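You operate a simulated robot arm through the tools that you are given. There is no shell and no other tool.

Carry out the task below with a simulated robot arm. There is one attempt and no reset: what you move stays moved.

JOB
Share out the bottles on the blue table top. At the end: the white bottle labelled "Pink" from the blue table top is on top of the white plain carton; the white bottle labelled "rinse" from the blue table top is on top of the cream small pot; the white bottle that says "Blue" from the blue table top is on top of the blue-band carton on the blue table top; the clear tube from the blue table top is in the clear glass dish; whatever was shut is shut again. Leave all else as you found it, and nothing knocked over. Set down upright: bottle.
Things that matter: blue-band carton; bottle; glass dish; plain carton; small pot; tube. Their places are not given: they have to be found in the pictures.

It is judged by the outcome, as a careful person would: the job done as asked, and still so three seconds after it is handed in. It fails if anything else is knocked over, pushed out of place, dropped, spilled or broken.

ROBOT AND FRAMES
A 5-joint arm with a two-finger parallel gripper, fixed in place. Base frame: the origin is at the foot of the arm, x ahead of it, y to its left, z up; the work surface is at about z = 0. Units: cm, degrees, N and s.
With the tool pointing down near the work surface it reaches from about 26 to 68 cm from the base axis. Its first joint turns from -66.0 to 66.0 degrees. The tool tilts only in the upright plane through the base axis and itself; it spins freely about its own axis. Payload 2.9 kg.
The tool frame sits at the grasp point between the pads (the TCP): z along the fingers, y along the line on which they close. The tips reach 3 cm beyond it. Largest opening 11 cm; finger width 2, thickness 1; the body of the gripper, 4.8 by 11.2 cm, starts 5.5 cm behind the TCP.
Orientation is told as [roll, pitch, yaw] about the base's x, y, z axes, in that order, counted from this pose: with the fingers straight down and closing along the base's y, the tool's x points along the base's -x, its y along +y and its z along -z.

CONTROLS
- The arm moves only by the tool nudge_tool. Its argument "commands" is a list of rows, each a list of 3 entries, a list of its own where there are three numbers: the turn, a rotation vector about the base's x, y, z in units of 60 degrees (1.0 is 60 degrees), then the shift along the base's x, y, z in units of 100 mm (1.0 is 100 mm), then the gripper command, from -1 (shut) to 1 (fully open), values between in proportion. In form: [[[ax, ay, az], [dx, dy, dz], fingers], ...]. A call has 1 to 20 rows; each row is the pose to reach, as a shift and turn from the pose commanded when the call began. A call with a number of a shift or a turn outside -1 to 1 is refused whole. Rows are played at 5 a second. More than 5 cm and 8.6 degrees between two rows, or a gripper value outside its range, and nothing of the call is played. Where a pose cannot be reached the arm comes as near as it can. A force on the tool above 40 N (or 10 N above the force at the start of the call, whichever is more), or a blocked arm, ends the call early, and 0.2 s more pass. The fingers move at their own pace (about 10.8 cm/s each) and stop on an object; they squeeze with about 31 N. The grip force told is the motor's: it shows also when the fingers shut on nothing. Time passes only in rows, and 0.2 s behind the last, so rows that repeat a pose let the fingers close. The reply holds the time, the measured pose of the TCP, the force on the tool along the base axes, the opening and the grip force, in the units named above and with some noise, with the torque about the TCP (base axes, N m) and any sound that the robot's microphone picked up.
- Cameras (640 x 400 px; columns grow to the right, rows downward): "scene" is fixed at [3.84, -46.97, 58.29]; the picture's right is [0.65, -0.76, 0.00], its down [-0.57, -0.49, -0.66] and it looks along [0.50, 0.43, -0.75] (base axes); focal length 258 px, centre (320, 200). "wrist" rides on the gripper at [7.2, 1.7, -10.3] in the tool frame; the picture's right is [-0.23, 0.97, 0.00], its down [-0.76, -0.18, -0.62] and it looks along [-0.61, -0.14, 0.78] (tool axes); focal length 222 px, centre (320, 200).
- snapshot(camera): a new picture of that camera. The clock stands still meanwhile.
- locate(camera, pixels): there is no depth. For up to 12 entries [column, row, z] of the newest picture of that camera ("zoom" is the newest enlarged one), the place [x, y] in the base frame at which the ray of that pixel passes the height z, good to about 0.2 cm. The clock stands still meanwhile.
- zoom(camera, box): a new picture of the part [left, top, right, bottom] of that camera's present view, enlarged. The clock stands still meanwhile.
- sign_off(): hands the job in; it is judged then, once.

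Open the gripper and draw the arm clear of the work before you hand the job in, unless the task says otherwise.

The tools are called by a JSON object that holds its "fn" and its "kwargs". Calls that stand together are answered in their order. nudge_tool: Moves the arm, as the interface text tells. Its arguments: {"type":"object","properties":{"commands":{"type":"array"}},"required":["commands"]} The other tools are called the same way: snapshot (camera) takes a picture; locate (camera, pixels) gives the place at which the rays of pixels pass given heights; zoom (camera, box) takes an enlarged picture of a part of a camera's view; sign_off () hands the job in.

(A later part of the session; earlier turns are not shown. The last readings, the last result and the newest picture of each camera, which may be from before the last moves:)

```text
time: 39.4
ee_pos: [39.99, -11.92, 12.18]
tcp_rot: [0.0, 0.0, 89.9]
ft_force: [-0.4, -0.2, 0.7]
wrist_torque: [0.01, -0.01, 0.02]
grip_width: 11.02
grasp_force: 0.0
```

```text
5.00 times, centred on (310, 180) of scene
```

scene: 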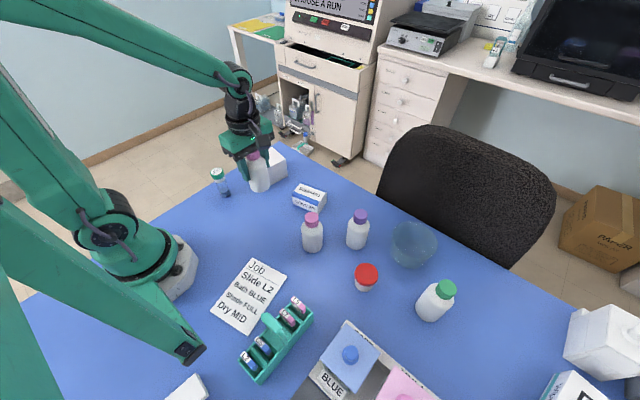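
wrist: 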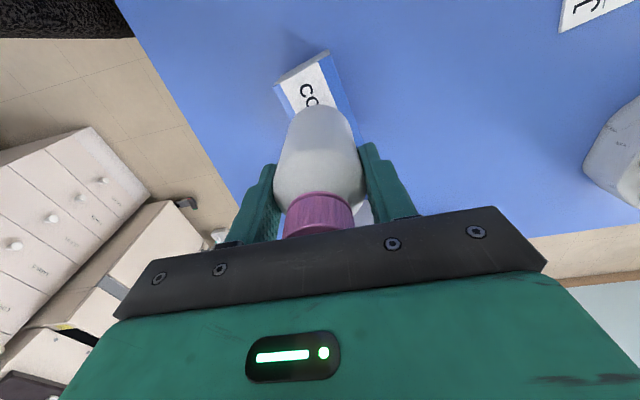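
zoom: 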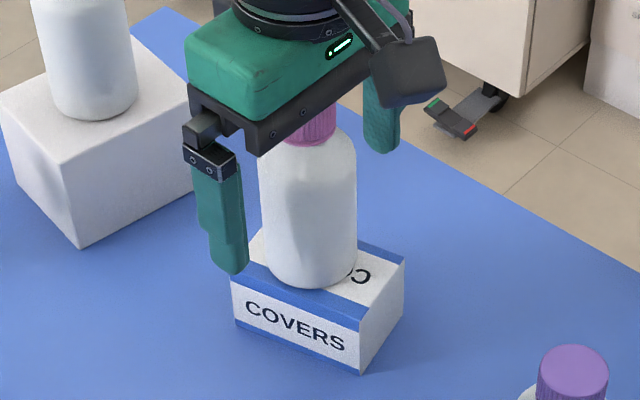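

"Blue" stands on the carton. Raising clear, then spinning toward the green-capped bottle to read its label from the +x/+y side.

{"fn": "nudge_tool", "kwargs": {"commands": [[[0, 0, 0], [0, 0, 0.2], 1], [[0, 0, 0], [0, 0, 0.45], 1], [[0, 0, 0], [0, 0, 0.7], 1], [[0, 0, 0], [0, 0, 1.0], 1], [[0, 0, 0], [0, 0, 1.0], 1]]}}

{"fn": "nudge_tool", "kwargs": {"commands": [[[0, 0, -0.125], [0, 0, 0.15], 1], [[0, 0, -0.25], [0, -0.1, 0.3], 1], [[0, 0, -0.375], [0, -0.2, 0.3], 1], [[0, 0, -0.5], [0, -0.35, 0.3], 1], [[0, 0, -0.625], [0, -0.5, 0.3], 1], [[0, 0, -0.75], [0, -0.65, 0.3], 1], [[0, 0, -0.875], [0, -0.8, 0.3], 1], [[0, 0, -1], [0, -0.85, 0.3], 1]]}}

{"fn": "nudge_tool", "kwargs": {"commands": [[[0, 0, -0.125], [0, -0.1, 0], 1], [[0, 0, -0.25], [0, -0.2, 0], 1], [[0, 0, -0.375], [0, -0.3, 0], 1], [[0, 0, -0.5], [0, -0.4, 0], 1], [[0, 0, -0.625], [0, -0.5, 0], 1], [[0, 0, -0.75], [0, -0.6, 0], 1], [[0, 0, -0.875], [0, -0.7, 0], 1], [[0, 0, -1], [0, -0.85, 0], 1]]}}

{"fn": "nudge_tool", "kwargs": {"commands": [[[0, 0, -0.125], [0, -0.1, 0], 1], [[0, 0, -0.25], [0, -0.2, 0], 1], [[0, 0, -0.375], [0, -0.3, 0], 1], [[0, 0, -0.5], [0, -0.4, 0], 1], [[0, 0, -0.625], [0, -0.5, 0], 1], [[0, 0, -0.75], [0, -0.6, 0], 1], [[0, 0, -0.875], [0, -0.7, 0], 1], [[0, 0, -1], [0, -0.85, 0], 1]]}}

{"fn": "nudge_tool", "kwargs": {"commands": [[[0, 0, -0.125], [0, -0.15, 0], 1], [[0, 0, -0.25], [0, -0.3, 0], 1], [[0, 0, -0.375], [0, -0.45, 0], 1], [[0, 0, -0.5], [0, -0.6, 0], 1], [[0, 0, -0.625], [0, -0.75, 0], 1], [[0, 0, -0.75], [0, -0.85, 0], 1], [[0, 0, -0.75], [0, -0.85, 0], 1]]}}

{"fn": "snapshot", "kwargs": {"camera": "wrist"}}

{"fn": "snapshot", "kwargs": {"camera": "scene"}}

```text
time: 40.6
ee_pos: [39.8, -11.94, 22.3]
tcp_rot: [0.0, -0.1, 89.9]
ft_force: [1.7, -0.4, 1.0]
wrist_torque: [0.04, 0.0, 0.04]
grip_width: 10.96
grasp_force: 0.0
```

```text
time: 42.4
ee_pos: [39.91, -20.33, 25.23]
tcp_rot: [0.0, 0.0, 29.8]
ft_force: [-0.2, 0.1, -0.3]
wrist_torque: [0.02, 0.0, 0.01]
grip_width: 11.01
grasp_force: 0.1
```

```text
time: 44.2
ee_pos: [39.97, -28.87, 25.18]
tcp_rot: [-0.1, 0.0, -30.2]
ft_force: [-0.8, -0.5, 0.3]
wrist_torque: [0.02, -0.01, 0.01]
grip_width: 11.0
grasp_force: 0.1
```

```text
time: 46.0
ee_pos: [40.03, -37.42, 25.28]
tcp_rot: [0.0, 0.0, -90.3]
ft_force: [-0.3, 0.3, 0.0]
wrist_torque: [-0.04, -0.01, -0.02]
grip_width: 10.99
grasp_force: 0.0
```

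```text
time: 47.6
ee_pos: [39.92, -46.02, 25.14]
tcp_rot: [-0.1, -0.1, -135.1]
ft_force: [-0.1, -0.5, 0.1]
wrist_torque: [0.03, -0.03, 0.02]
grip_width: 11.0
grasp_force: 0.1
```

```text
taken
```

wrist: 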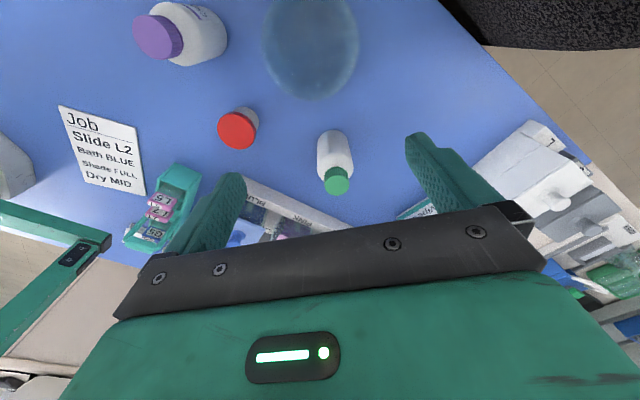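

```text
taken
```

scene: 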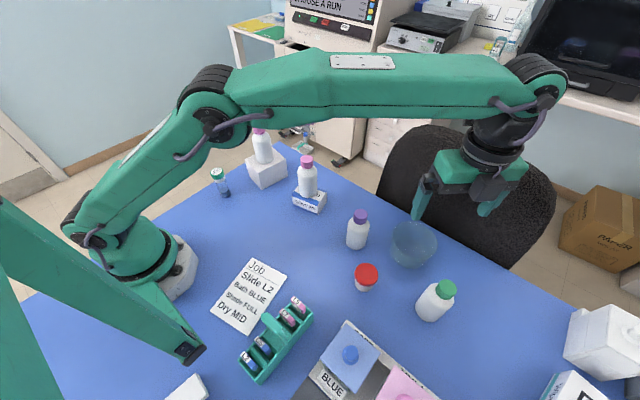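

Zooming on the green bottle (335,160) and pot (238,127).

{"fn": "zoom", "kwargs": {"camera": "wrist", "box": [290, 110, 390, 210]}}

{"fn": "zoom", "kwargs": {"camera": "wrist", "box": [130, 0, 390, 200]}}

{"fn": "zoom", "kwargs": {"camera": "scene", "box": [330, 200, 470, 330]}}

```text
4.00 times, centred on (340, 160) of wrist
```

zoom: 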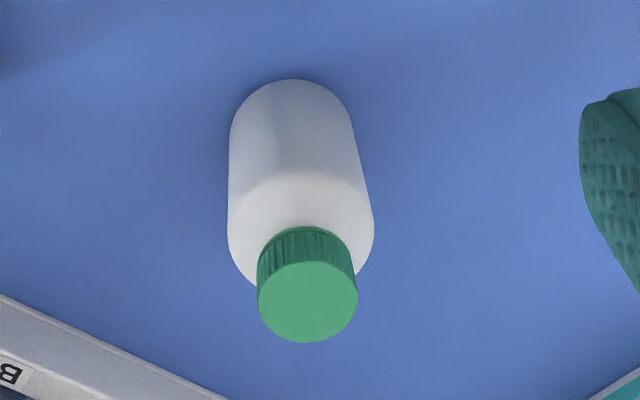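

```text
2.00 times, centred on (260, 100) of wrist
```

zoom: 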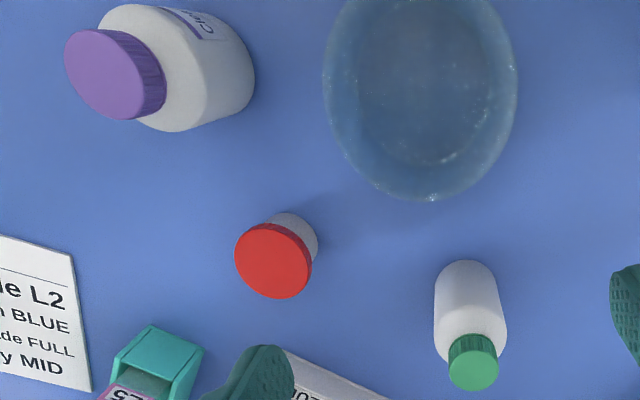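

```text
3.08 times, centred on (400, 265) of scene
```

zoom: 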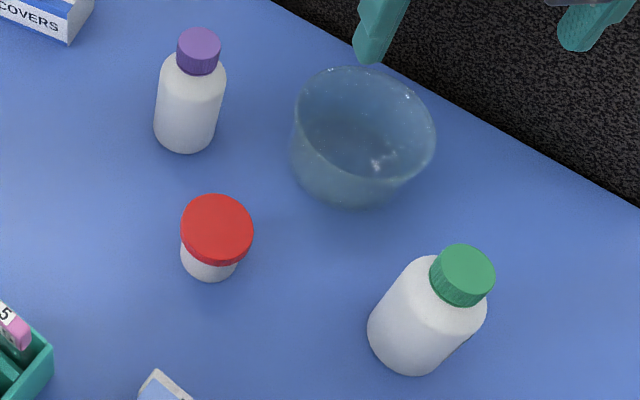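

No label on this side of the green bottle, so it must face -y. I'll triangulate the bottle, pot and dish, and read the label after lifting it by turning it to the scene camera.

{"fn": "locate", "kwargs": {"camera": "wrist", "pixels": [[336.75, 185, 11], [336.75, 185, 12], [336.75, 185, 14], [236.5, 130.5, 4], [236.5, 130.5, 5], [247, 122, 0], [239.5, 0, 7], [311, 100, 7], [262, 35, 7], [358, 40, 7]]}}

{"fn": "locate", "kwargs": {"camera": "scene", "pixels": [[446.4, 286.5, 11], [446.4, 286.5, 12], [446.4, 286.5, 14], [366.5, 273, 4], [366.5, 273, 5], [392, 236, 7], [436.5, 250, 7], [417.5, 223.5, 7], [409, 259, 7], [430, 315, 0], [364, 287, 0]]}}

```text
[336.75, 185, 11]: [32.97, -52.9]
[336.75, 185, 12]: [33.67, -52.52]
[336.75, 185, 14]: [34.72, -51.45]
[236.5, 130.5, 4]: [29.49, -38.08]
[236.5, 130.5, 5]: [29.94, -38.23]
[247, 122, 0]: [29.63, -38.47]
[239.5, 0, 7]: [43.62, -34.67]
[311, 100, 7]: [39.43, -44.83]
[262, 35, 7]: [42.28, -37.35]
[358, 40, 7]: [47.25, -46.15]
```

```text
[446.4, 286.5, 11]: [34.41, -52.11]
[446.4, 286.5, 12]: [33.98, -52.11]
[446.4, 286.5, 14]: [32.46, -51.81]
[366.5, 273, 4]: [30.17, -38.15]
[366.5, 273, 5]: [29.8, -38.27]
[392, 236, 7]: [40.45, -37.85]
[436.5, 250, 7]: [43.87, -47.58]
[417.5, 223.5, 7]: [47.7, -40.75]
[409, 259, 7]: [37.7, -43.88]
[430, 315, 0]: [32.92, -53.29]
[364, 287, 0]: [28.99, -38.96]
```

Green bottle is at ≈(33.7,-52.5) and the pot at ≈(29.8,-38.2) with lid top z≈4.8. I'll check the tray edges, then go over the green bottle.

{"fn": "locate", "kwargs": {"camera": "scene", "pixels": [[345, 322, 4], [440, 400, 4], [345, 322, 0], [312, 385, 0], [366.5, 273, 4.7], [547, 375, 8]]}}

{"fn": "nudge_tool", "kwargs": {"commands": [[[0, 0, 0], [-0.2, -0.2, -0.1], 1], [[0, 0, 0], [-0.4, -0.4, -0.3], 1], [[0, 0, 0], [-0.62, -0.6, -0.5], 1], [[0, 0, 0], [-0.62, -0.645, -0.7], 1], [[0, 0, 0], [-0.62, -0.645, -0.7], 1], [[0, 0, 0], [-0.62, -0.645, -0.7], 1]]}}

{"fn": "snapshot", "kwargs": {"camera": "wrist"}}

{"fn": "snapshot", "kwargs": {"camera": "scene"}}

```text
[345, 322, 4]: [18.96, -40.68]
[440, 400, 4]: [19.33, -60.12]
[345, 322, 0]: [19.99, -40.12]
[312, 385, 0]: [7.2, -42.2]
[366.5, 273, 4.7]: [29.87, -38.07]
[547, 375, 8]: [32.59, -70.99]
```

```text
time: 49.0
ee_pos: [33.83, -52.29, 18.12]
tcp_rot: [0.1, 0.0, -135.2]
ft_force: [-0.5, 0.4, 1.1]
wrist_torque: [-0.05, 0.0, 0.02]
grip_width: 10.97
grasp_force: 0.0
```

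```text
taken
```

wrist: 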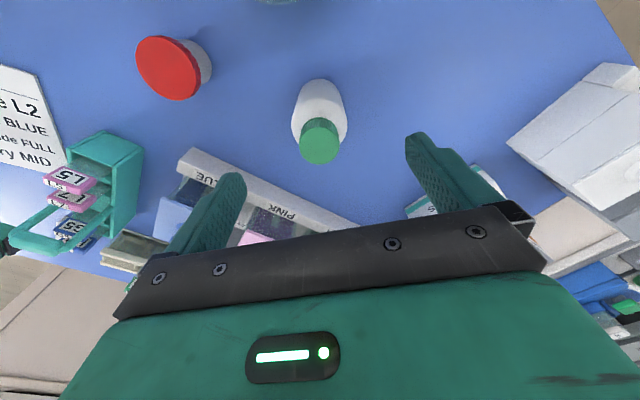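

```text
taken
```

scene: 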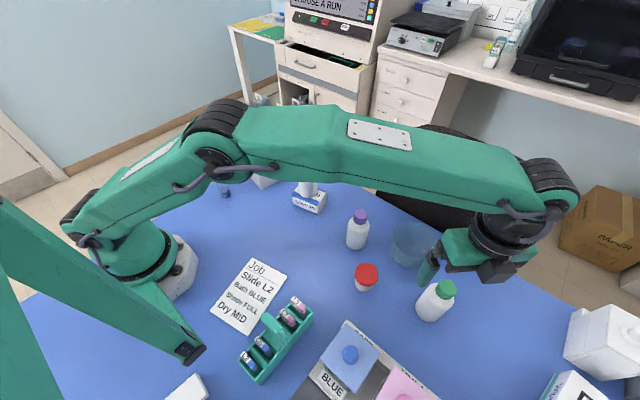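

The cap is at wrist (319,141), matching the centred position seen for B. Checking and descending.

{"fn": "locate", "kwargs": {"camera": "wrist", "pixels": [[319.5, 142, 11.5], [319.5, 142, 12]]}}

{"fn": "nudge_tool", "kwargs": {"commands": [[[0, 0, 0], [0, 0, -0.3], 1], [[0, 0, 0], [0, 0, -0.55], 1], [[0, 0, 0], [0, 0, -0.75], 1], [[0, 0, 0], [0, 0, -0.8], 1], [[0, 0, 0], [0, 0, -0.8], 1]]}}

{"fn": "zoom", "kwargs": {"camera": "scene", "box": [380, 220, 520, 340]}}

```text
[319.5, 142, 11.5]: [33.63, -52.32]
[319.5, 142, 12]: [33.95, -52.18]
```

```text
time: 50.2
ee_pos: [33.75, -52.37, 10.13]
tcp_rot: [0.0, 0.0, -135.0]
ft_force: [0.5, 0.4, 0.2]
wrist_torque: [-0.01, -0.01, -0.02]
grip_width: 10.98
grasp_force: 0.0
```

```text
3.33 times, centred on (450, 280) of scene
```

zoom: 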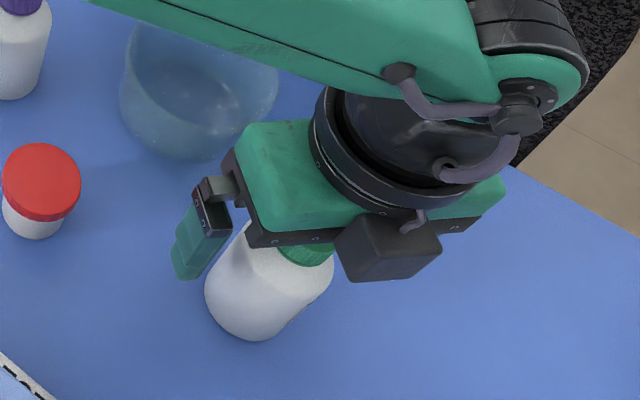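

Clear. Down to z≈7.4 and grip.

{"fn": "nudge_tool", "kwargs": {"commands": [[[0, 0, 0], [0, 0, -0.15], 1], [[0, 0, 0], [0, 0, -0.27], 1], [[0, 0, 0], [0, 0, -0.27], 0.3], [[0, 0, 0], [0, 0, -0.27], -0.2], [[0, 0, 0], [0, 0, -0.27], -0.6], [[0, 0, 0], [0, 0, -0.27], -1], [[0, 0, 0], [0, 0, -0.27], -1]]}}

{"fn": "nudge_tool", "kwargs": {"commands": [[[0, 0, 0], [0, 0, 0.1], -1], [[0, 0, 0], [0, 0, 0.3], -1], [[0, 0, 0], [0, 0, 0.55], -1], [[0, 0, 0], [0, 0, 0.8], -1], [[0, 0, 0], [0, 0, 0.95], -1], [[0, 0, 0], [0, 0, 0.95], -1]]}}

{"fn": "snapshot", "kwargs": {"camera": "scene"}}

```text
time: 51.8
ee_pos: [33.73, -52.27, 7.48]
tcp_rot: [-0.1, 0.0, -135.2]
ft_force: [0.3, 0.1, 0.8]
wrist_torque: [-0.02, 0.0, 0.03]
grip_width: 5.07
grasp_force: 30.7
```

```text
time: 53.2
ee_pos: [33.68, -52.28, 16.97]
tcp_rot: [0.0, 0.0, -135.2]
ft_force: [-0.2, -0.1, -1.3]
wrist_torque: [0.0, -0.01, 0.02]
grip_width: 5.02
grasp_force: 30.9
```

```text
taken
```

scene: 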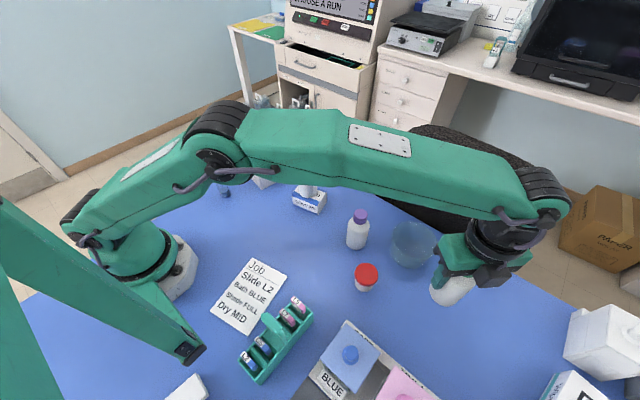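

Held at 5.0 cm. Turning -60° so the -y side faces the scene camera to read the label.

{"fn": "nudge_tool", "kwargs": {"commands": [[[0, 0, -0.125], [0, 0, 0.05], -1], [[0, 0, -0.25], [0, 0, 0.05], -1], [[0, 0, -0.375], [0, 0, 0.05], -1], [[0, 0, -0.5], [0, 0, 0.05], -1], [[0, 0, -0.625], [0, 0, 0.05], -1], [[0, 0, -0.75], [0, 0, 0.05], -1], [[0, 0, -0.875], [0, 0, 0.05], -1], [[0, 0, -1], [0, 0, 0.05], -1], [[0, 0, -1], [0, 0, 0.05], -1]]}}

{"fn": "zoom", "kwargs": {"camera": "scene", "box": [400, 220, 540, 330]}}

```text
time: 55.2
ee_pos: [33.77, -52.37, 17.48]
tcp_rot: [0.0, 0.0, 164.8]
ft_force: [0.3, -0.1, -1.2]
wrist_torque: [-0.04, 0.02, -0.03]
grip_width: 5.05
grasp_force: 31.7
```

```text
3.64 times, centred on (470, 275) of scene
```

zoom: 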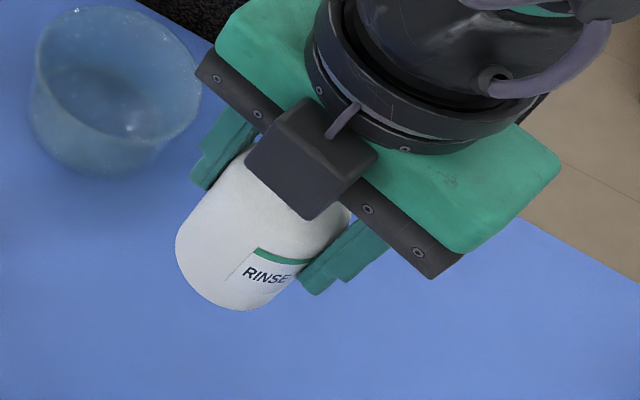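

Label reads "RINSE". Carrying it back to yaw -135 and over the pot.

{"fn": "nudge_tool", "kwargs": {"commands": [[[0, 0, 0.125], [-0.05, 0.12, 0], -1], [[0, 0, 0.25], [-0.1, 0.25, 0], -1], [[0, 0, 0.375], [-0.15, 0.4, 0], -1], [[0, 0, 0.5], [-0.2, 0.55, 0], -1], [[0, 0, 0.625], [-0.25, 0.7, 0], -1], [[0, 0, 0.75], [-0.3, 0.8, 0], -1], [[0, 0, 0.875], [-0.35, 0.9, 0], -1], [[0, 0, 1], [-0.39, 1.0, 0], -1], [[0, 0, 1], [-0.39, 1.0, 0], -1]]}}

{"fn": "nudge_tool", "kwargs": {"commands": [[[0, 0, 0], [0, 0.15, 0], -1], [[0, 0, 0], [0, 0.3, 0], -1], [[0, 0, 0], [0, 0.42, 0], -1], [[0, 0, 0], [0, 0.42, 0], -1], [[0, 0, 0], [0, 0.42, 0], -1]]}}

{"fn": "snapshot", "kwargs": {"camera": "wrist"}}

{"fn": "zoom", "kwargs": {"camera": "scene", "box": [310, 190, 450, 310]}}

```text
time: 57.2
ee_pos: [29.84, -42.21, 17.51]
tcp_rot: [0.0, 0.0, -134.9]
ft_force: [-0.4, -1.1, -1.6]
wrist_torque: [0.01, -0.01, 0.02]
grip_width: 5.03
grasp_force: 31.1
```

```text
time: 58.4
ee_pos: [29.93, -38.08, 17.48]
tcp_rot: [0.0, 0.0, -134.9]
ft_force: [0.7, 0.0, -1.9]
wrist_torque: [-0.01, 0.05, 0.02]
grip_width: 5.03
grasp_force: 31.1
```

```text
taken
```

wrist: 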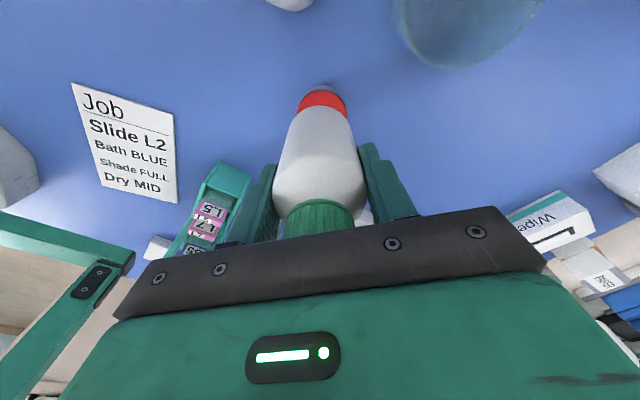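

```text
3.33 times, centred on (380, 250) of scene
```

zoom: 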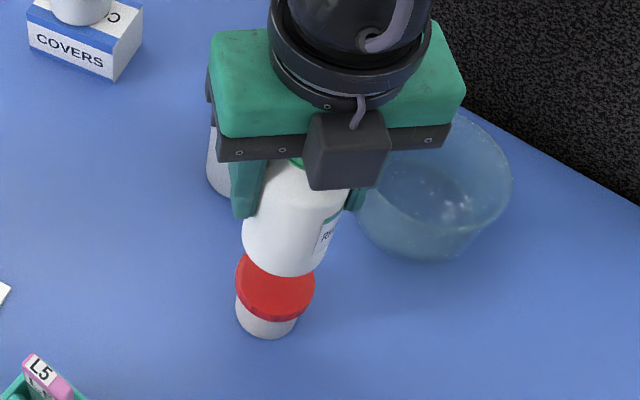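

Bottle is directly over the red lid. Lowering to just above contact (expected z≈12.3).

{"fn": "nudge_tool", "kwargs": {"commands": [[[0, 0, 0], [-0.005, -0.005, -0.15], -1], [[0, 0, 0], [-0.005, -0.005, -0.28], -1], [[0, 0, 0], [-0.005, -0.005, -0.38], -1], [[0, 0, 0], [-0.005, -0.005, -0.43], -1], [[0, 0, 0], [-0.005, -0.005, -0.46], -1], [[0, 0, 0], [-0.005, -0.005, -0.46], -1]]}}

{"fn": "zoom", "kwargs": {"camera": "scene", "box": [330, 220, 420, 300]}}

```text
time: 59.8
ee_pos: [29.72, -38.08, 12.86]
tcp_rot: [0.1, 0.0, -135.1]
ft_force: [-0.3, -1.0, -0.8]
wrist_torque: [0.0, -0.03, 0.01]
grip_width: 5.04
grasp_force: 31.0
```

```text
5.00 times, centred on (375, 260) of scene
```

zoom: 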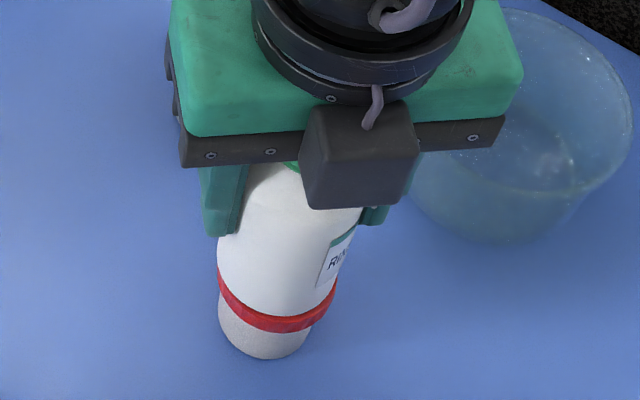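

No contact yet (-0.8 N). Stepping down 4 mm.

{"fn": "nudge_tool", "kwargs": {"commands": [[[0, 0, 0], [0, 0, -0.01], -1], [[0, 0, 0], [0, 0, -0.02], -1], [[0, 0, 0], [0, 0, -0.03], -1], [[0, 0, 0], [0, 0, -0.03], -1]]}}

```text
time: 60.8
ee_pos: [29.82, -38.18, 12.68]
tcp_rot: [0.2, -0.1, -135.1]
ft_force: [-1.3, 4.1, 16.8]
wrist_torque: [0.34, 0.27, 0.02]
grip_width: 5.04
grasp_force: 31.0
```

Contact (17 N). Back off 1.5 mm, then check.

{"fn": "nudge_tool", "kwargs": {"commands": [[[0, 0, 0], [0, 0, 0.01], -1], [[0, 0, 0], [0, 0, 0.014], -1], [[0, 0, 0], [0, 0, 0.014], -1]]}}

```text
time: 61.6
ee_pos: [29.8, -38.13, 12.77]
tcp_rot: [0.0, 0.1, -135.0]
ft_force: [0.7, -1.4, 7.9]
wrist_torque: [-0.17, -0.07, 0.03]
grip_width: 5.06
grasp_force: 30.9
```

Still 8 N; a touch more up, then release gently.

{"fn": "nudge_tool", "kwargs": {"commands": [[[0, 0, 0], [0, 0, 0.005], -1], [[0, 0, 0], [0, 0, 0.005], -1], [[0, 0, 0], [0, 0, 0.005], -0.02], [[0, 0, 0], [0, 0, 0.005], 0.05], [[0, 0, 0], [0, 0, 0.005], 0.15], [[0, 0, 0], [0, 0, 0.005], 0.4], [[0, 0, 0], [0, 0, 0.005], 0.7], [[0, 0, 0], [0, 0, 0.005], 1], [[0, 0, 0], [0, 0, 0.005], 1]]}}

{"fn": "zoom", "kwargs": {"camera": "scene", "box": [330, 210, 430, 300]}}

{"fn": "snapshot", "kwargs": {"camera": "wrist"}}

```text
time: 63.6
ee_pos: [29.82, -38.16, 12.8]
tcp_rot: [0.0, -0.1, -135.0]
ft_force: [-0.4, -0.2, -0.1]
wrist_torque: [0.02, 0.0, 0.04]
grip_width: 10.99
grasp_force: 0.1
```

```text
4.44 times, centred on (380, 255) of scene
```

zoom: 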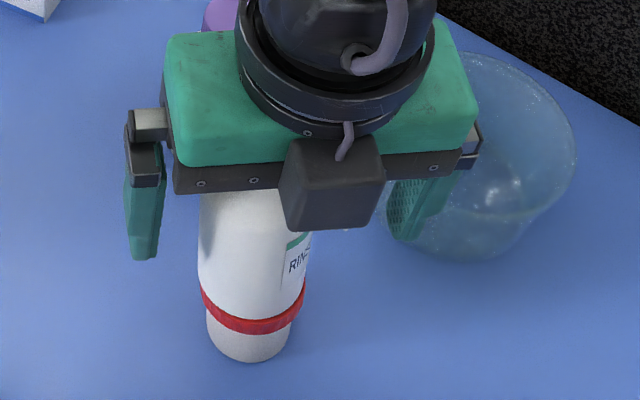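

```text
taken
```

wrist: 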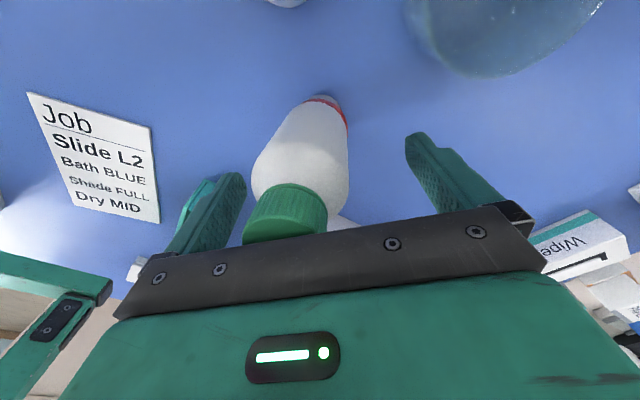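

The bottle seems displaced/tilted in the wrist view (cap at 290,215 rather than 320,215). Looking closer before any time passes.

{"fn": "zoom", "kwargs": {"camera": "wrist", "box": [220, 80, 420, 250]}}

{"fn": "zoom", "kwargs": {"camera": "scene", "box": [340, 240, 400, 300]}}

```text
2.35 times, centred on (320, 165) of wrist
```

zoom: 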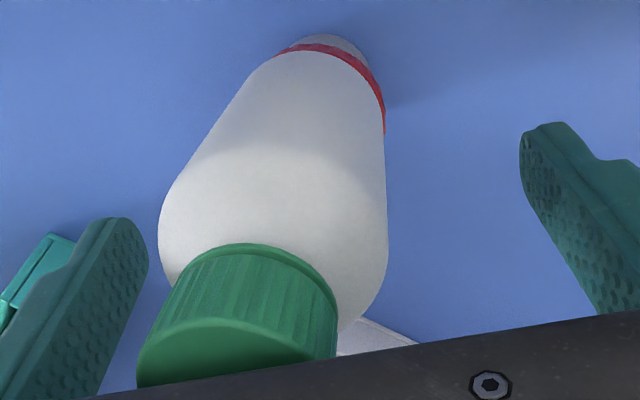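

```text
6.67 times, centred on (370, 270) of scene
```

zoom: 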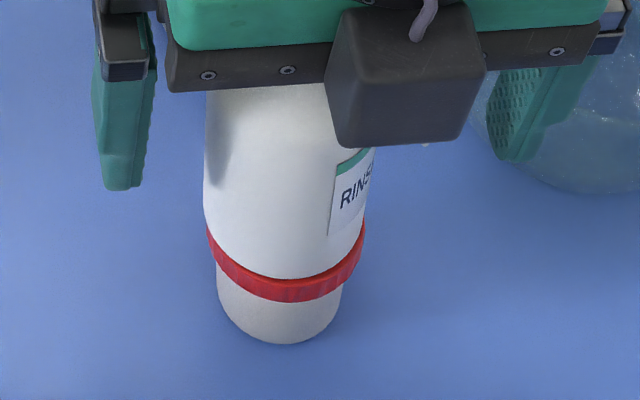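

The bottle leans ~7° toward the left finger (along the closing line). I close the fingers at once to recapture it, since the flat pads will right it.

{"fn": "nudge_tool", "kwargs": {"commands": [[[0, 0, 0], [0, 0, 0], 0.2], [[0, 0, 0], [0, 0, 0], -0.05], [[0, 0, 0], [0, 0, 0], -0.2]]}}

{"fn": "snapshot", "kwargs": {"camera": "wrist"}}

{"fn": "zoom", "kwargs": {"camera": "scene", "box": [330, 210, 430, 300]}}

```text
time: 64.4
ee_pos: [29.84, -38.19, 12.64]
tcp_rot: [0.0, 0.0, -135.1]
ft_force: [0.0, 0.6, 0.6]
wrist_torque: [0.04, 0.0, -0.03]
grip_width: 5.04
grasp_force: 31.1
```

```text
taken
```

wrist: 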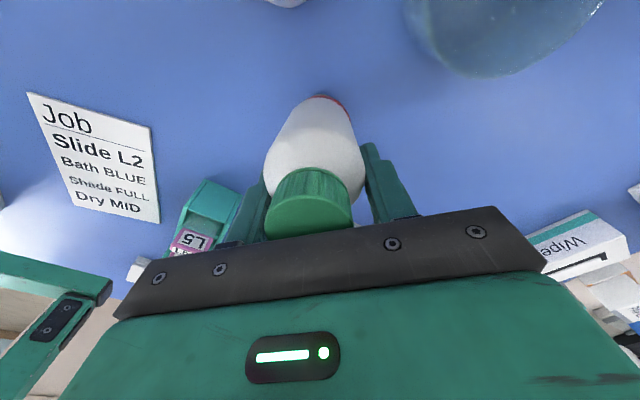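

```text
4.44 times, centred on (380, 255) of scene
```

zoom: 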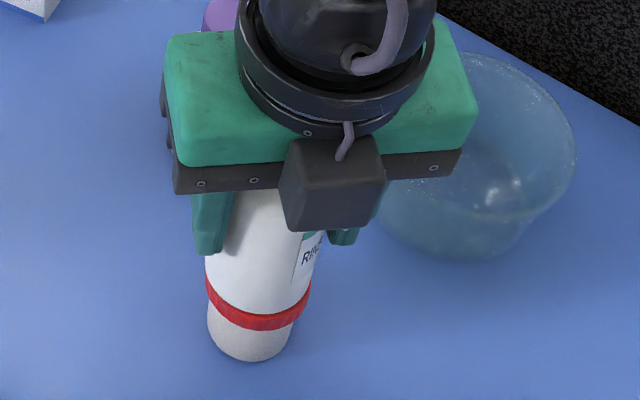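

Recaptured at 5.04 cm. Cap now at (308,212), so some tilt remains about the closing axis. Inspecting the pot and lid closely.

{"fn": "zoom", "kwargs": {"camera": "scene", "box": [345, 260, 385, 300]}}

{"fn": "zoom", "kwargs": {"camera": "wrist", "box": [240, 80, 400, 240]}}

```text
10.00 times, centred on (365, 280) of scene
```

zoom: 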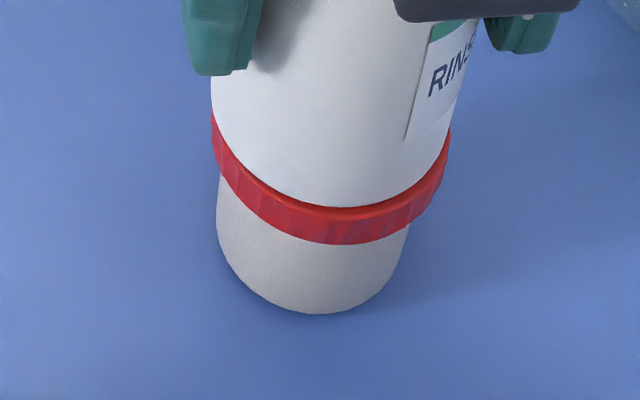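

```text
2.50 times, centred on (320, 160) of wrist
```

zoom: 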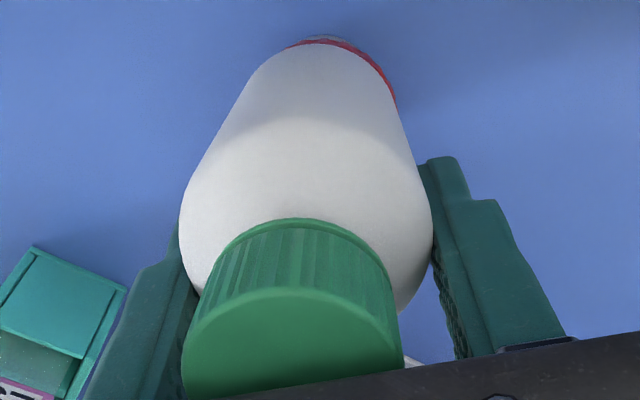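

The pot and lid are unmoved (lid edges 354–378 px as before), but the bottle is held ~8° off vertical, so it was probably wobbling after release. I'll lift it and reset it on clear table at its original spot, then regrip it upright.

{"fn": "nudge_tool", "kwargs": {"commands": [[[0, 0, 0], [0, 0, 0.03], -1], [[0, 0, 0], [0, 0, 0.1], -1], [[0, 0, 0], [0, 0, 0.25], -1], [[0, 0, 0], [0, 0, 0.4], -1], [[0, 0, 0], [0, 0, 0.5], -1], [[0, 0, 0], [0, 0, 0.5], -1]]}}

{"fn": "zoom", "kwargs": {"camera": "scene", "box": [320, 200, 440, 300]}}

{"fn": "snapshot", "kwargs": {"camera": "wrist"}}

```text
time: 65.8
ee_pos: [29.81, -38.18, 17.75]
tcp_rot: [-0.1, 0.0, -135.0]
ft_force: [-0.3, 0.6, -1.6]
wrist_torque: [0.03, 0.0, 0.01]
grip_width: 5.05
grasp_force: 30.8
```

```text
4.00 times, centred on (380, 250) of scene
```

zoom: 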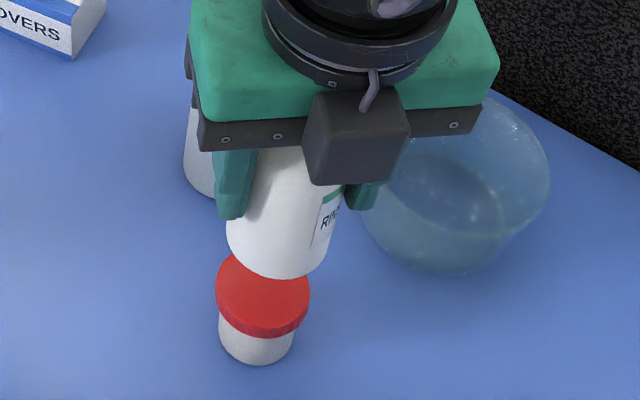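

```text
taken
```

wrist: 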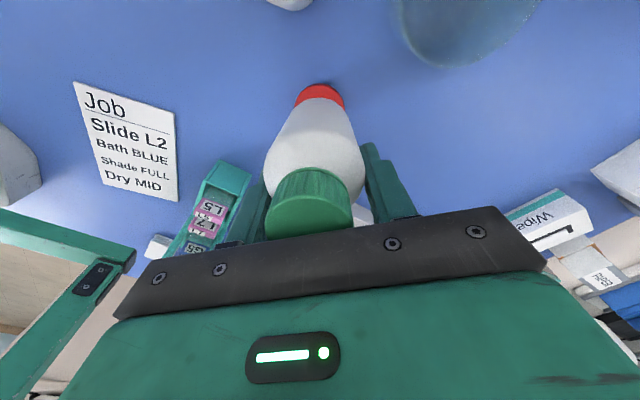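

Pot intact at (366,272). Carrying the bottle back to its clear original spot.

{"fn": "nudge_tool", "kwargs": {"commands": [[[0, 0, 0], [0.08, -0.25, 0], -1], [[0, 0, 0], [0.15, -0.5, 0], -1], [[0, 0, 0], [0.22, -0.75, 0], -1], [[0, 0, 0], [0.28, -1.0, 0], -1], [[0, 0, 0], [0.28, -1.0, 0], -1]]}}

{"fn": "nudge_tool", "kwargs": {"commands": [[[0, 0, 0], [0.06, -0.2, -0.2], -1], [[0, 0, 0], [0.11, -0.41, -0.4], -1], [[0, 0, 0], [0.11, -0.41, -0.65], -1], [[0, 0, 0], [0.11, -0.41, -0.85], -1], [[0, 0, 0], [0.11, -0.41, -0.92], -1], [[0, 0, 0], [0.11, -0.41, -0.92], -1]]}}

{"fn": "zoom", "kwargs": {"camera": "scene", "box": [390, 240, 490, 330]}}

```text
time: 67.0
ee_pos: [32.67, -48.1, 17.72]
tcp_rot: [0.0, 0.0, -135.1]
ft_force: [-0.1, -1.0, -1.4]
wrist_torque: [0.03, -0.03, 0.01]
grip_width: 5.06
grasp_force: 31.2
```

```text
time: 68.4
ee_pos: [33.69, -52.26, 8.55]
tcp_rot: [0.0, 0.0, -135.1]
ft_force: [0.1, -0.6, -2.3]
wrist_torque: [0.0, -0.02, -0.02]
grip_width: 5.03
grasp_force: 31.0
```

```text
4.44 times, centred on (440, 285) of scene
```

zoom: 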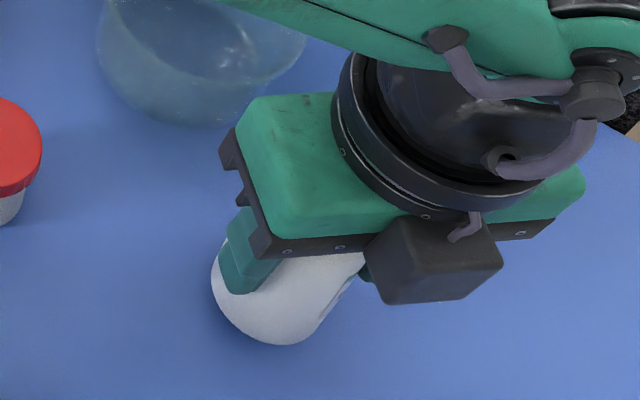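

Stepping down in 1–2 mm steps till contact.

{"fn": "nudge_tool", "kwargs": {"commands": [[[0, 0, 0], [0, 0, -0.02], -1], [[0, 0, 0], [0, 0, -0.04], -1], [[0, 0, 0], [0, 0, -0.05], -1], [[0, 0, 0], [0, 0, -0.05], -1]]}}

```text
time: 69.4
ee_pos: [33.73, -52.18, 7.94]
tcp_rot: [0.0, 0.0, -135.1]
ft_force: [0.1, -0.1, -1.5]
wrist_torque: [-0.02, 0.01, -0.01]
grip_width: 5.02
grasp_force: 31.1
```

{"fn": "nudge_tool", "kwargs": {"commands": [[[0, 0, 0], [0, 0, -0.01], -1], [[0, 0, 0], [0, 0, -0.02], -1], [[0, 0, 0], [0, 0, -0.03], -1], [[0, 0, 0], [0, 0, -0.03], -1]]}}

```text
time: 70.4
ee_pos: [33.62, -52.3, 7.84]
tcp_rot: [0.0, 0.0, -135.1]
ft_force: [0.7, -0.6, -2.1]
wrist_torque: [-0.02, 0.02, 0.02]
grip_width: 5.05
grasp_force: 30.8
```

No contact yet at z≈7.8; continuing.

{"fn": "nudge_tool", "kwargs": {"commands": [[[0, 0, 0], [0, 0, -0.01], -1], [[0, 0, 0], [0, 0, -0.02], -1], [[0, 0, 0], [0, 0, -0.03], -1], [[0, 0, 0], [0, 0, -0.03], -1]]}}

```text
time: 71.4
ee_pos: [33.73, -52.26, 7.75]
tcp_rot: [0.3, -0.1, -135.0]
ft_force: [-4.0, 5.3, 21.5]
wrist_torque: [0.85, -0.17, 0.16]
grip_width: 5.02
grasp_force: 30.7
```

Contact at z≈7.75, as expected for a tilted bottle. Back off 2 mm and open.

{"fn": "nudge_tool", "kwargs": {"commands": [[[0, 0, 0], [0, 0, 0.01], -1], [[0, 0, 0], [0, 0, 0.018], -1], [[0, 0, 0], [0, 0, 0.018], -1]]}}

{"fn": "nudge_tool", "kwargs": {"commands": [[[0, 0, 0], [0, 0, 0], -0.03], [[0, 0, 0], [0, 0, 0], 0.02], [[0, 0, 0], [0, 0, 0], 0.05], [[0, 0, 0], [0, 0, 0], 0.1], [[0, 0, 0], [0, 0, 0], 0.1]]}}

{"fn": "snapshot", "kwargs": {"camera": "wrist"}}

```text
time: 72.2
ee_pos: [33.67, -52.34, 7.75]
tcp_rot: [0.2, 0.0, -135.1]
ft_force: [3.6, -3.2, 13.2]
wrist_torque: [0.1, -0.51, -0.14]
grip_width: 5.03
grasp_force: 30.8
```

```text
time: 73.4
ee_pos: [33.57, -52.14, 7.68]
tcp_rot: [0.0, 0.0, -135.2]
ft_force: [0.0, 0.5, -1.0]
wrist_torque: [0.01, 0.05, 0.03]
grip_width: 6.06
grasp_force: 0.0
```

```text
taken
```

wrist: 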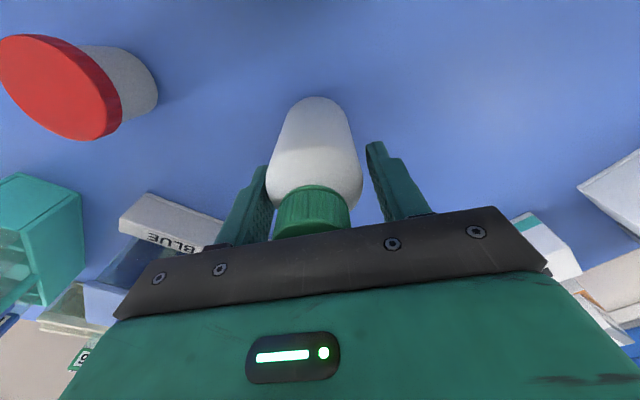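

Bottle looks upright again (cap at 312,212). Letting it settle for a second and checking again.

{"fn": "nudge_tool", "kwargs": {"commands": [[[0, 0, 0], [0, 0, 0], 0.4], [[0, 0, 0], [0, 0, 0], 0.4], [[0, 0, 0], [0, 0, 0], 0.4], [[0, 0, 0], [0, 0, 0], 0.4], [[0, 0, 0], [0, 0, 0], 0.4], [[0, 0, 0], [0, 0, 0], 0.4]]}}

{"fn": "zoom", "kwargs": {"camera": "wrist", "box": [220, 80, 420, 250]}}

{"fn": "zoom", "kwargs": {"camera": "scene", "box": [390, 240, 490, 330]}}

```text
time: 74.8
ee_pos: [33.66, -52.2, 7.69]
tcp_rot: [0.0, 0.0, -135.2]
ft_force: [0.3, -0.1, 0.5]
wrist_torque: [0.06, -0.02, -0.03]
grip_width: 7.71
grasp_force: 0.1
```

```text
2.35 times, centred on (320, 165) of wrist
```

zoom: 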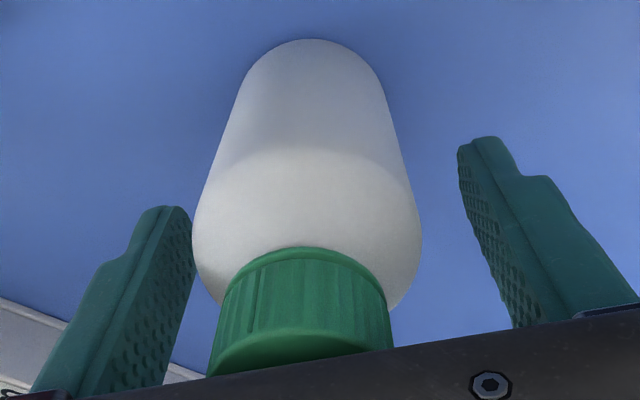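

```text
4.44 times, centred on (440, 285) of scene
```

zoom: 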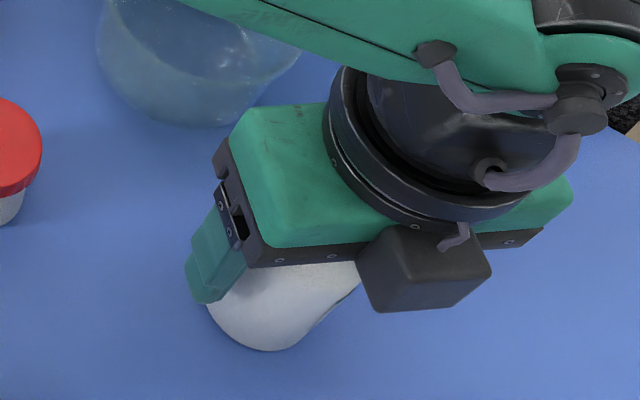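

The bottle is upright and still. Regripping it gently.

{"fn": "nudge_tool", "kwargs": {"commands": [[[0, 0, 0], [0, 0, 0], 0.2], [[0, 0, 0], [0, 0, 0], 0.1], [[0, 0, 0], [0, 0, 0], 0.0], [[0, 0, 0], [0, 0, 0], -0.1], [[0, 0, 0], [0, 0, 0], -0.5], [[0, 0, 0], [0, 0, 0], -1], [[0, 0, 0], [0, 0, 0], -1]]}}

{"fn": "zoom", "kwargs": {"camera": "wrist", "box": [220, 80, 420, 250]}}

```text
time: 76.4
ee_pos: [33.78, -52.19, 7.64]
tcp_rot: [-0.1, 0.1, -135.1]
ft_force: [0.0, -0.4, -0.8]
wrist_torque: [-0.02, -0.02, -0.01]
grip_width: 5.04
grasp_force: 31.4
```

```text
2.35 times, centred on (320, 165) of wrist
```

zoom: 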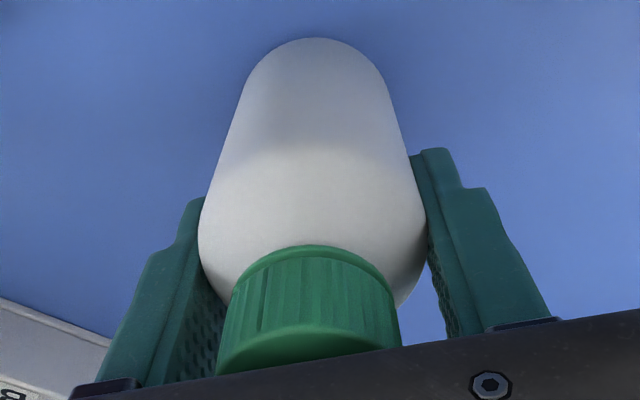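

The bottle is upright but sits ~0.8 cm off pad centre toward (+x,+y) (near bottom edge row 96 vs 106 expected). Opening and recentring before gripping.

{"fn": "nudge_tool", "kwargs": {"commands": [[[0, 0, 0], [0, 0, 0], -0.03], [[0, 0, 0], [0, 0, 0], 0.05], [[0, 0, 0], [0, 0, 0], 0.2], [[0, 0, 0], [0, 0, 0], 0.5], [[0, 0, 0], [0.02, 0.02, 0], 0.5], [[0, 0, 0], [0.04, 0.04, 0], 0.5], [[0, 0, 0], [0.055, 0.055, 0], 0.5], [[0, 0, 0], [0.055, 0.055, 0], 0.5], [[0, 0, 0], [0.055, 0.055, 0], 0.5]]}}

{"fn": "zoom", "kwargs": {"camera": "wrist", "box": [220, 80, 420, 250]}}

```text
time: 78.4
ee_pos: [34.23, -51.73, 7.68]
tcp_rot: [0.0, 0.0, -135.0]
ft_force: [0.0, 0.5, 0.0]
wrist_torque: [0.0, 0.02, -0.01]
grip_width: 8.25
grasp_force: 0.0
```

```text
2.35 times, centred on (320, 165) of wrist
```

zoom: 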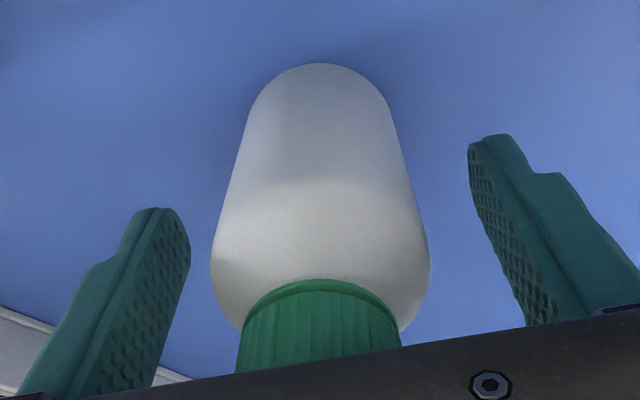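

Now centred (near bottom edge row 107). Closing and lifting.

{"fn": "nudge_tool", "kwargs": {"commands": [[[0, 0, 0], [0, 0, 0], 0.3], [[0, 0, 0], [0, 0, 0], 0.1], [[0, 0, 0], [0, 0, 0], 0.0], [[0, 0, 0], [0, 0, 0], -0.1], [[0, 0, 0], [0, 0, 0], -0.5], [[0, 0, 0], [0, 0, 0], -1], [[0, 0, 0], [0, 0, 0], -1]]}}

{"fn": "nudge_tool", "kwargs": {"commands": [[[0, 0, 0], [0, 0, 0.1], -1], [[0, 0, 0], [0, 0, 0.3], -1], [[0, 0, 0], [0, 0, 0.55], -1], [[0, 0, 0], [0, 0, 0.8], -1], [[0, 0, 0], [0, 0, 1.0], -1], [[0, 0, 0], [0, 0, 1.0], -1]]}}

{"fn": "snapshot", "kwargs": {"camera": "wrist"}}

```text
time: 80.0
ee_pos: [34.27, -51.76, 7.77]
tcp_rot: [-0.1, 0.0, -135.1]
ft_force: [0.0, 0.2, 0.1]
wrist_torque: [0.02, 0.01, -0.02]
grip_width: 5.06
grasp_force: 31.6
```

```text
time: 81.4
ee_pos: [34.3, -51.76, 17.86]
tcp_rot: [0.0, -0.1, -135.1]
ft_force: [0.0, 0.0, -1.6]
wrist_torque: [-0.01, 0.01, 0.0]
grip_width: 5.05
grasp_force: 31.1
```

```text
taken
```

wrist: 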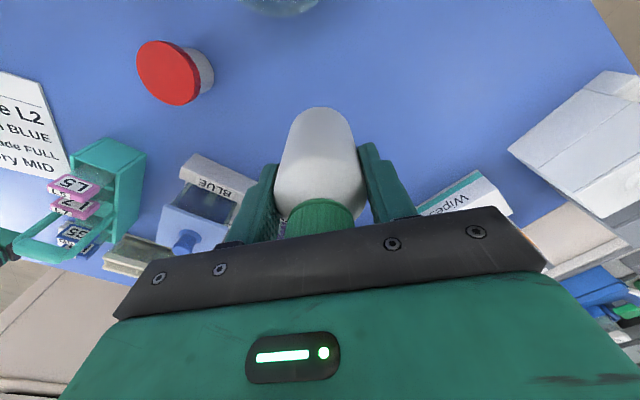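

Bottle upright in the grip. The pot is visible now, so I re-measure its lid centre from both cameras.

{"fn": "zoom", "kwargs": {"camera": "wrist", "box": [120, 20, 240, 120]}}

{"fn": "zoom", "kwargs": {"camera": "scene", "box": [340, 250, 400, 300]}}

```text
4.00 times, centred on (180, 70) of wrist
```

zoom: 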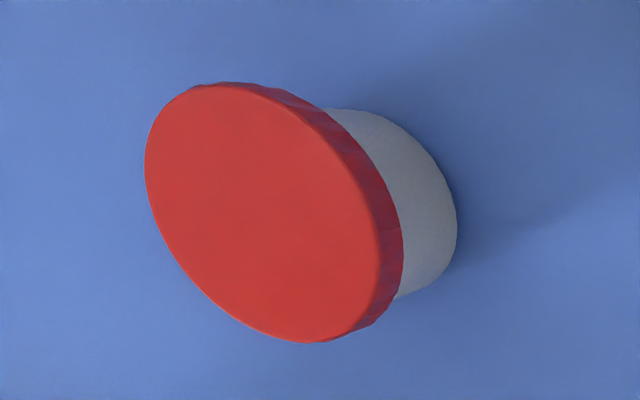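

```text
8.00 times, centred on (370, 275) of scene
```

zoom: 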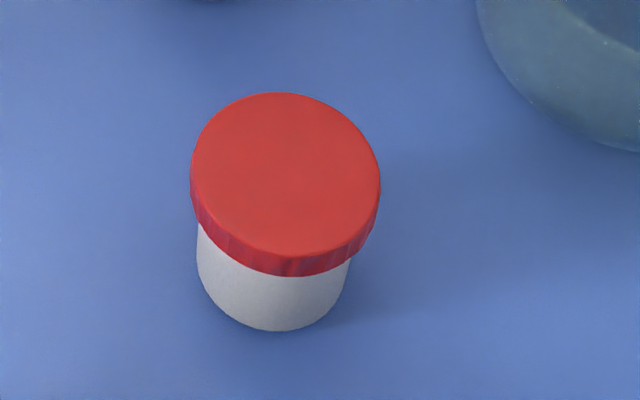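

Lid is flat and level; its centre is at wrist (165.8,73.3) and scene (365.6,271.9).

{"fn": "locate", "kwargs": {"camera": "scene", "pixels": [[365.6, 271.9, 4.8], [365.6, 271.9, 5.25], [365.6, 271.9, 5.6]]}}

{"fn": "locate", "kwargs": {"camera": "wrist", "pixels": [[165.75, 73.25, 4.8], [165.75, 73.25, 5.25], [165.75, 73.25, 5.6]]}}

```text
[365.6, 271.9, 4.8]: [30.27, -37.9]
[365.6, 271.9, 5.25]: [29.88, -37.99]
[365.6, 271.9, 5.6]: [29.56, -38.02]
```

```text
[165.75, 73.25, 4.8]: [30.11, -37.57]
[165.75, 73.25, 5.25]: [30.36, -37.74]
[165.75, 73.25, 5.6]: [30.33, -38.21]
```

Target lid centre ≈ (30.05,-37.9). Carrying the bottle there.

{"fn": "nudge_tool", "kwargs": {"commands": [[[0, 0, 0], [-0.1, 0.25, 0], -1], [[0, 0, 0], [-0.2, 0.5, 0], -1], [[0, 0, 0], [-0.3, 0.75, 0], -1], [[0, 0, 0], [-0.425, 1.0, 0], -1], [[0, 0, 0], [-0.425, 1.0, 0], -1]]}}

{"fn": "nudge_tool", "kwargs": {"commands": [[[0, 0, 0], [0, 0.15, 0], -1], [[0, 0, 0], [0, 0.3, 0], -1], [[0, 0, 0], [0, 0.386, -0.1], -1], [[0, 0, 0], [0, 0.386, -0.25], -1], [[0, 0, 0], [0, 0.386, -0.38], -1], [[0, 0, 0], [0, 0.386, -0.43], -1], [[0, 0, 0], [0, 0.386, -0.43], -1], [[0, 0, 0], [0, 0.386, -0.43], -1]]}}

{"fn": "snapshot", "kwargs": {"camera": "wrist"}}

{"fn": "zoom", "kwargs": {"camera": "scene", "box": [335, 220, 405, 300]}}

```text
time: 82.6
ee_pos: [30.03, -41.69, 17.66]
tcp_rot: [0.1, 0.0, -135.1]
ft_force: [0.0, 0.7, -1.4]
wrist_torque: [0.0, 0.0, 0.01]
grip_width: 5.03
grasp_force: 31.2
```

```text
time: 84.4
ee_pos: [29.93, -37.85, 13.33]
tcp_rot: [0.0, 0.1, -135.1]
ft_force: [0.0, -0.1, -1.7]
wrist_torque: [0.0, 0.0, 0.01]
grip_width: 5.03
grasp_force: 30.9
```

```text
taken
```

wrist: 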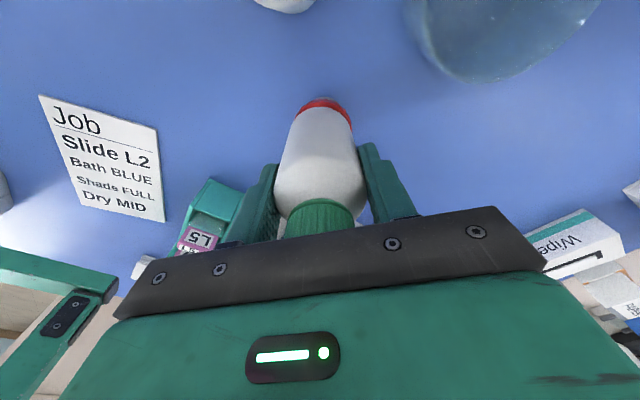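

```text
5.00 times, centred on (370, 260) of scene
```

zoom: 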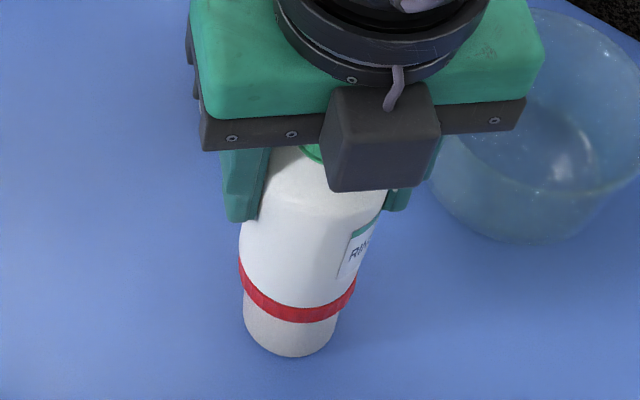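

Checking lid vs bottle offset closely in the wrist view.

{"fn": "zoom", "kwargs": {"camera": "wrist", "box": [280, 85, 370, 145]}}

{"fn": "zoom", "kwargs": {"camera": "scene", "box": [345, 260, 385, 300]}}

```text
6.67 times, centred on (325, 115) of wrist
```

zoom: 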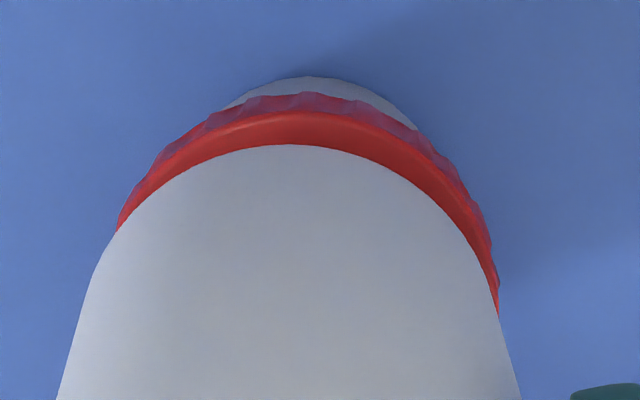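

```text
10.00 times, centred on (365, 280) of scene
```

zoom: 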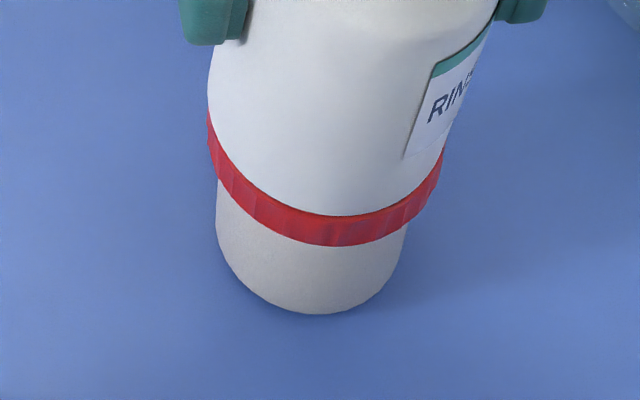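

Well centred (within ~0.2 cm). Lowering in millimetre steps, stopping at first touch.

{"fn": "nudge_tool", "kwargs": {"commands": [[[0, 0, 0], [0.005, -0.005, -0.01], -1], [[0, 0, 0], [0.005, -0.005, -0.02], -1], [[0, 0, 0], [0.005, -0.005, -0.02], -1], [[0, 0, 0], [0.005, -0.005, -0.02], -1]]}}

{"fn": "nudge_tool", "kwargs": {"commands": [[[0, 0, 0], [0, 0, -0.01], -1], [[0, 0, 0], [0, 0, -0.01], -1], [[0, 0, 0], [0, 0, -0.01], -1]]}}

```text
time: 85.4
ee_pos: [29.92, -37.94, 13.21]
tcp_rot: [0.0, 0.0, -135.1]
ft_force: [-0.1, -1.1, -1.2]
wrist_torque: [-0.03, 0.0, 0.0]
grip_width: 5.05
grasp_force: 31.0
```

```text
time: 86.2
ee_pos: [30.02, -37.91, 12.97]
tcp_rot: [0.0, 0.1, -135.1]
ft_force: [-1.4, -2.2, 7.5]
wrist_torque: [-0.33, 0.25, 0.0]
grip_width: 5.05
grasp_force: 31.6
```

First touch at 7.5 N. Back off 0.7 mm and check.

{"fn": "nudge_tool", "kwargs": {"commands": [[[0, 0, 0], [0, 0, 0.007], -1], [[0, 0, 0], [0, 0, 0.007], -1], [[0, 0, 0], [0, 0, 0.007], -1], [[0, 0, 0], [0, 0, 0.007], -1]]}}

```text
time: 87.2
ee_pos: [30.03, -37.84, 13.08]
tcp_rot: [0.0, 0.0, -135.2]
ft_force: [-0.4, -0.5, 1.4]
wrist_torque: [-0.13, 0.06, 0.0]
grip_width: 5.04
grasp_force: 30.5
```

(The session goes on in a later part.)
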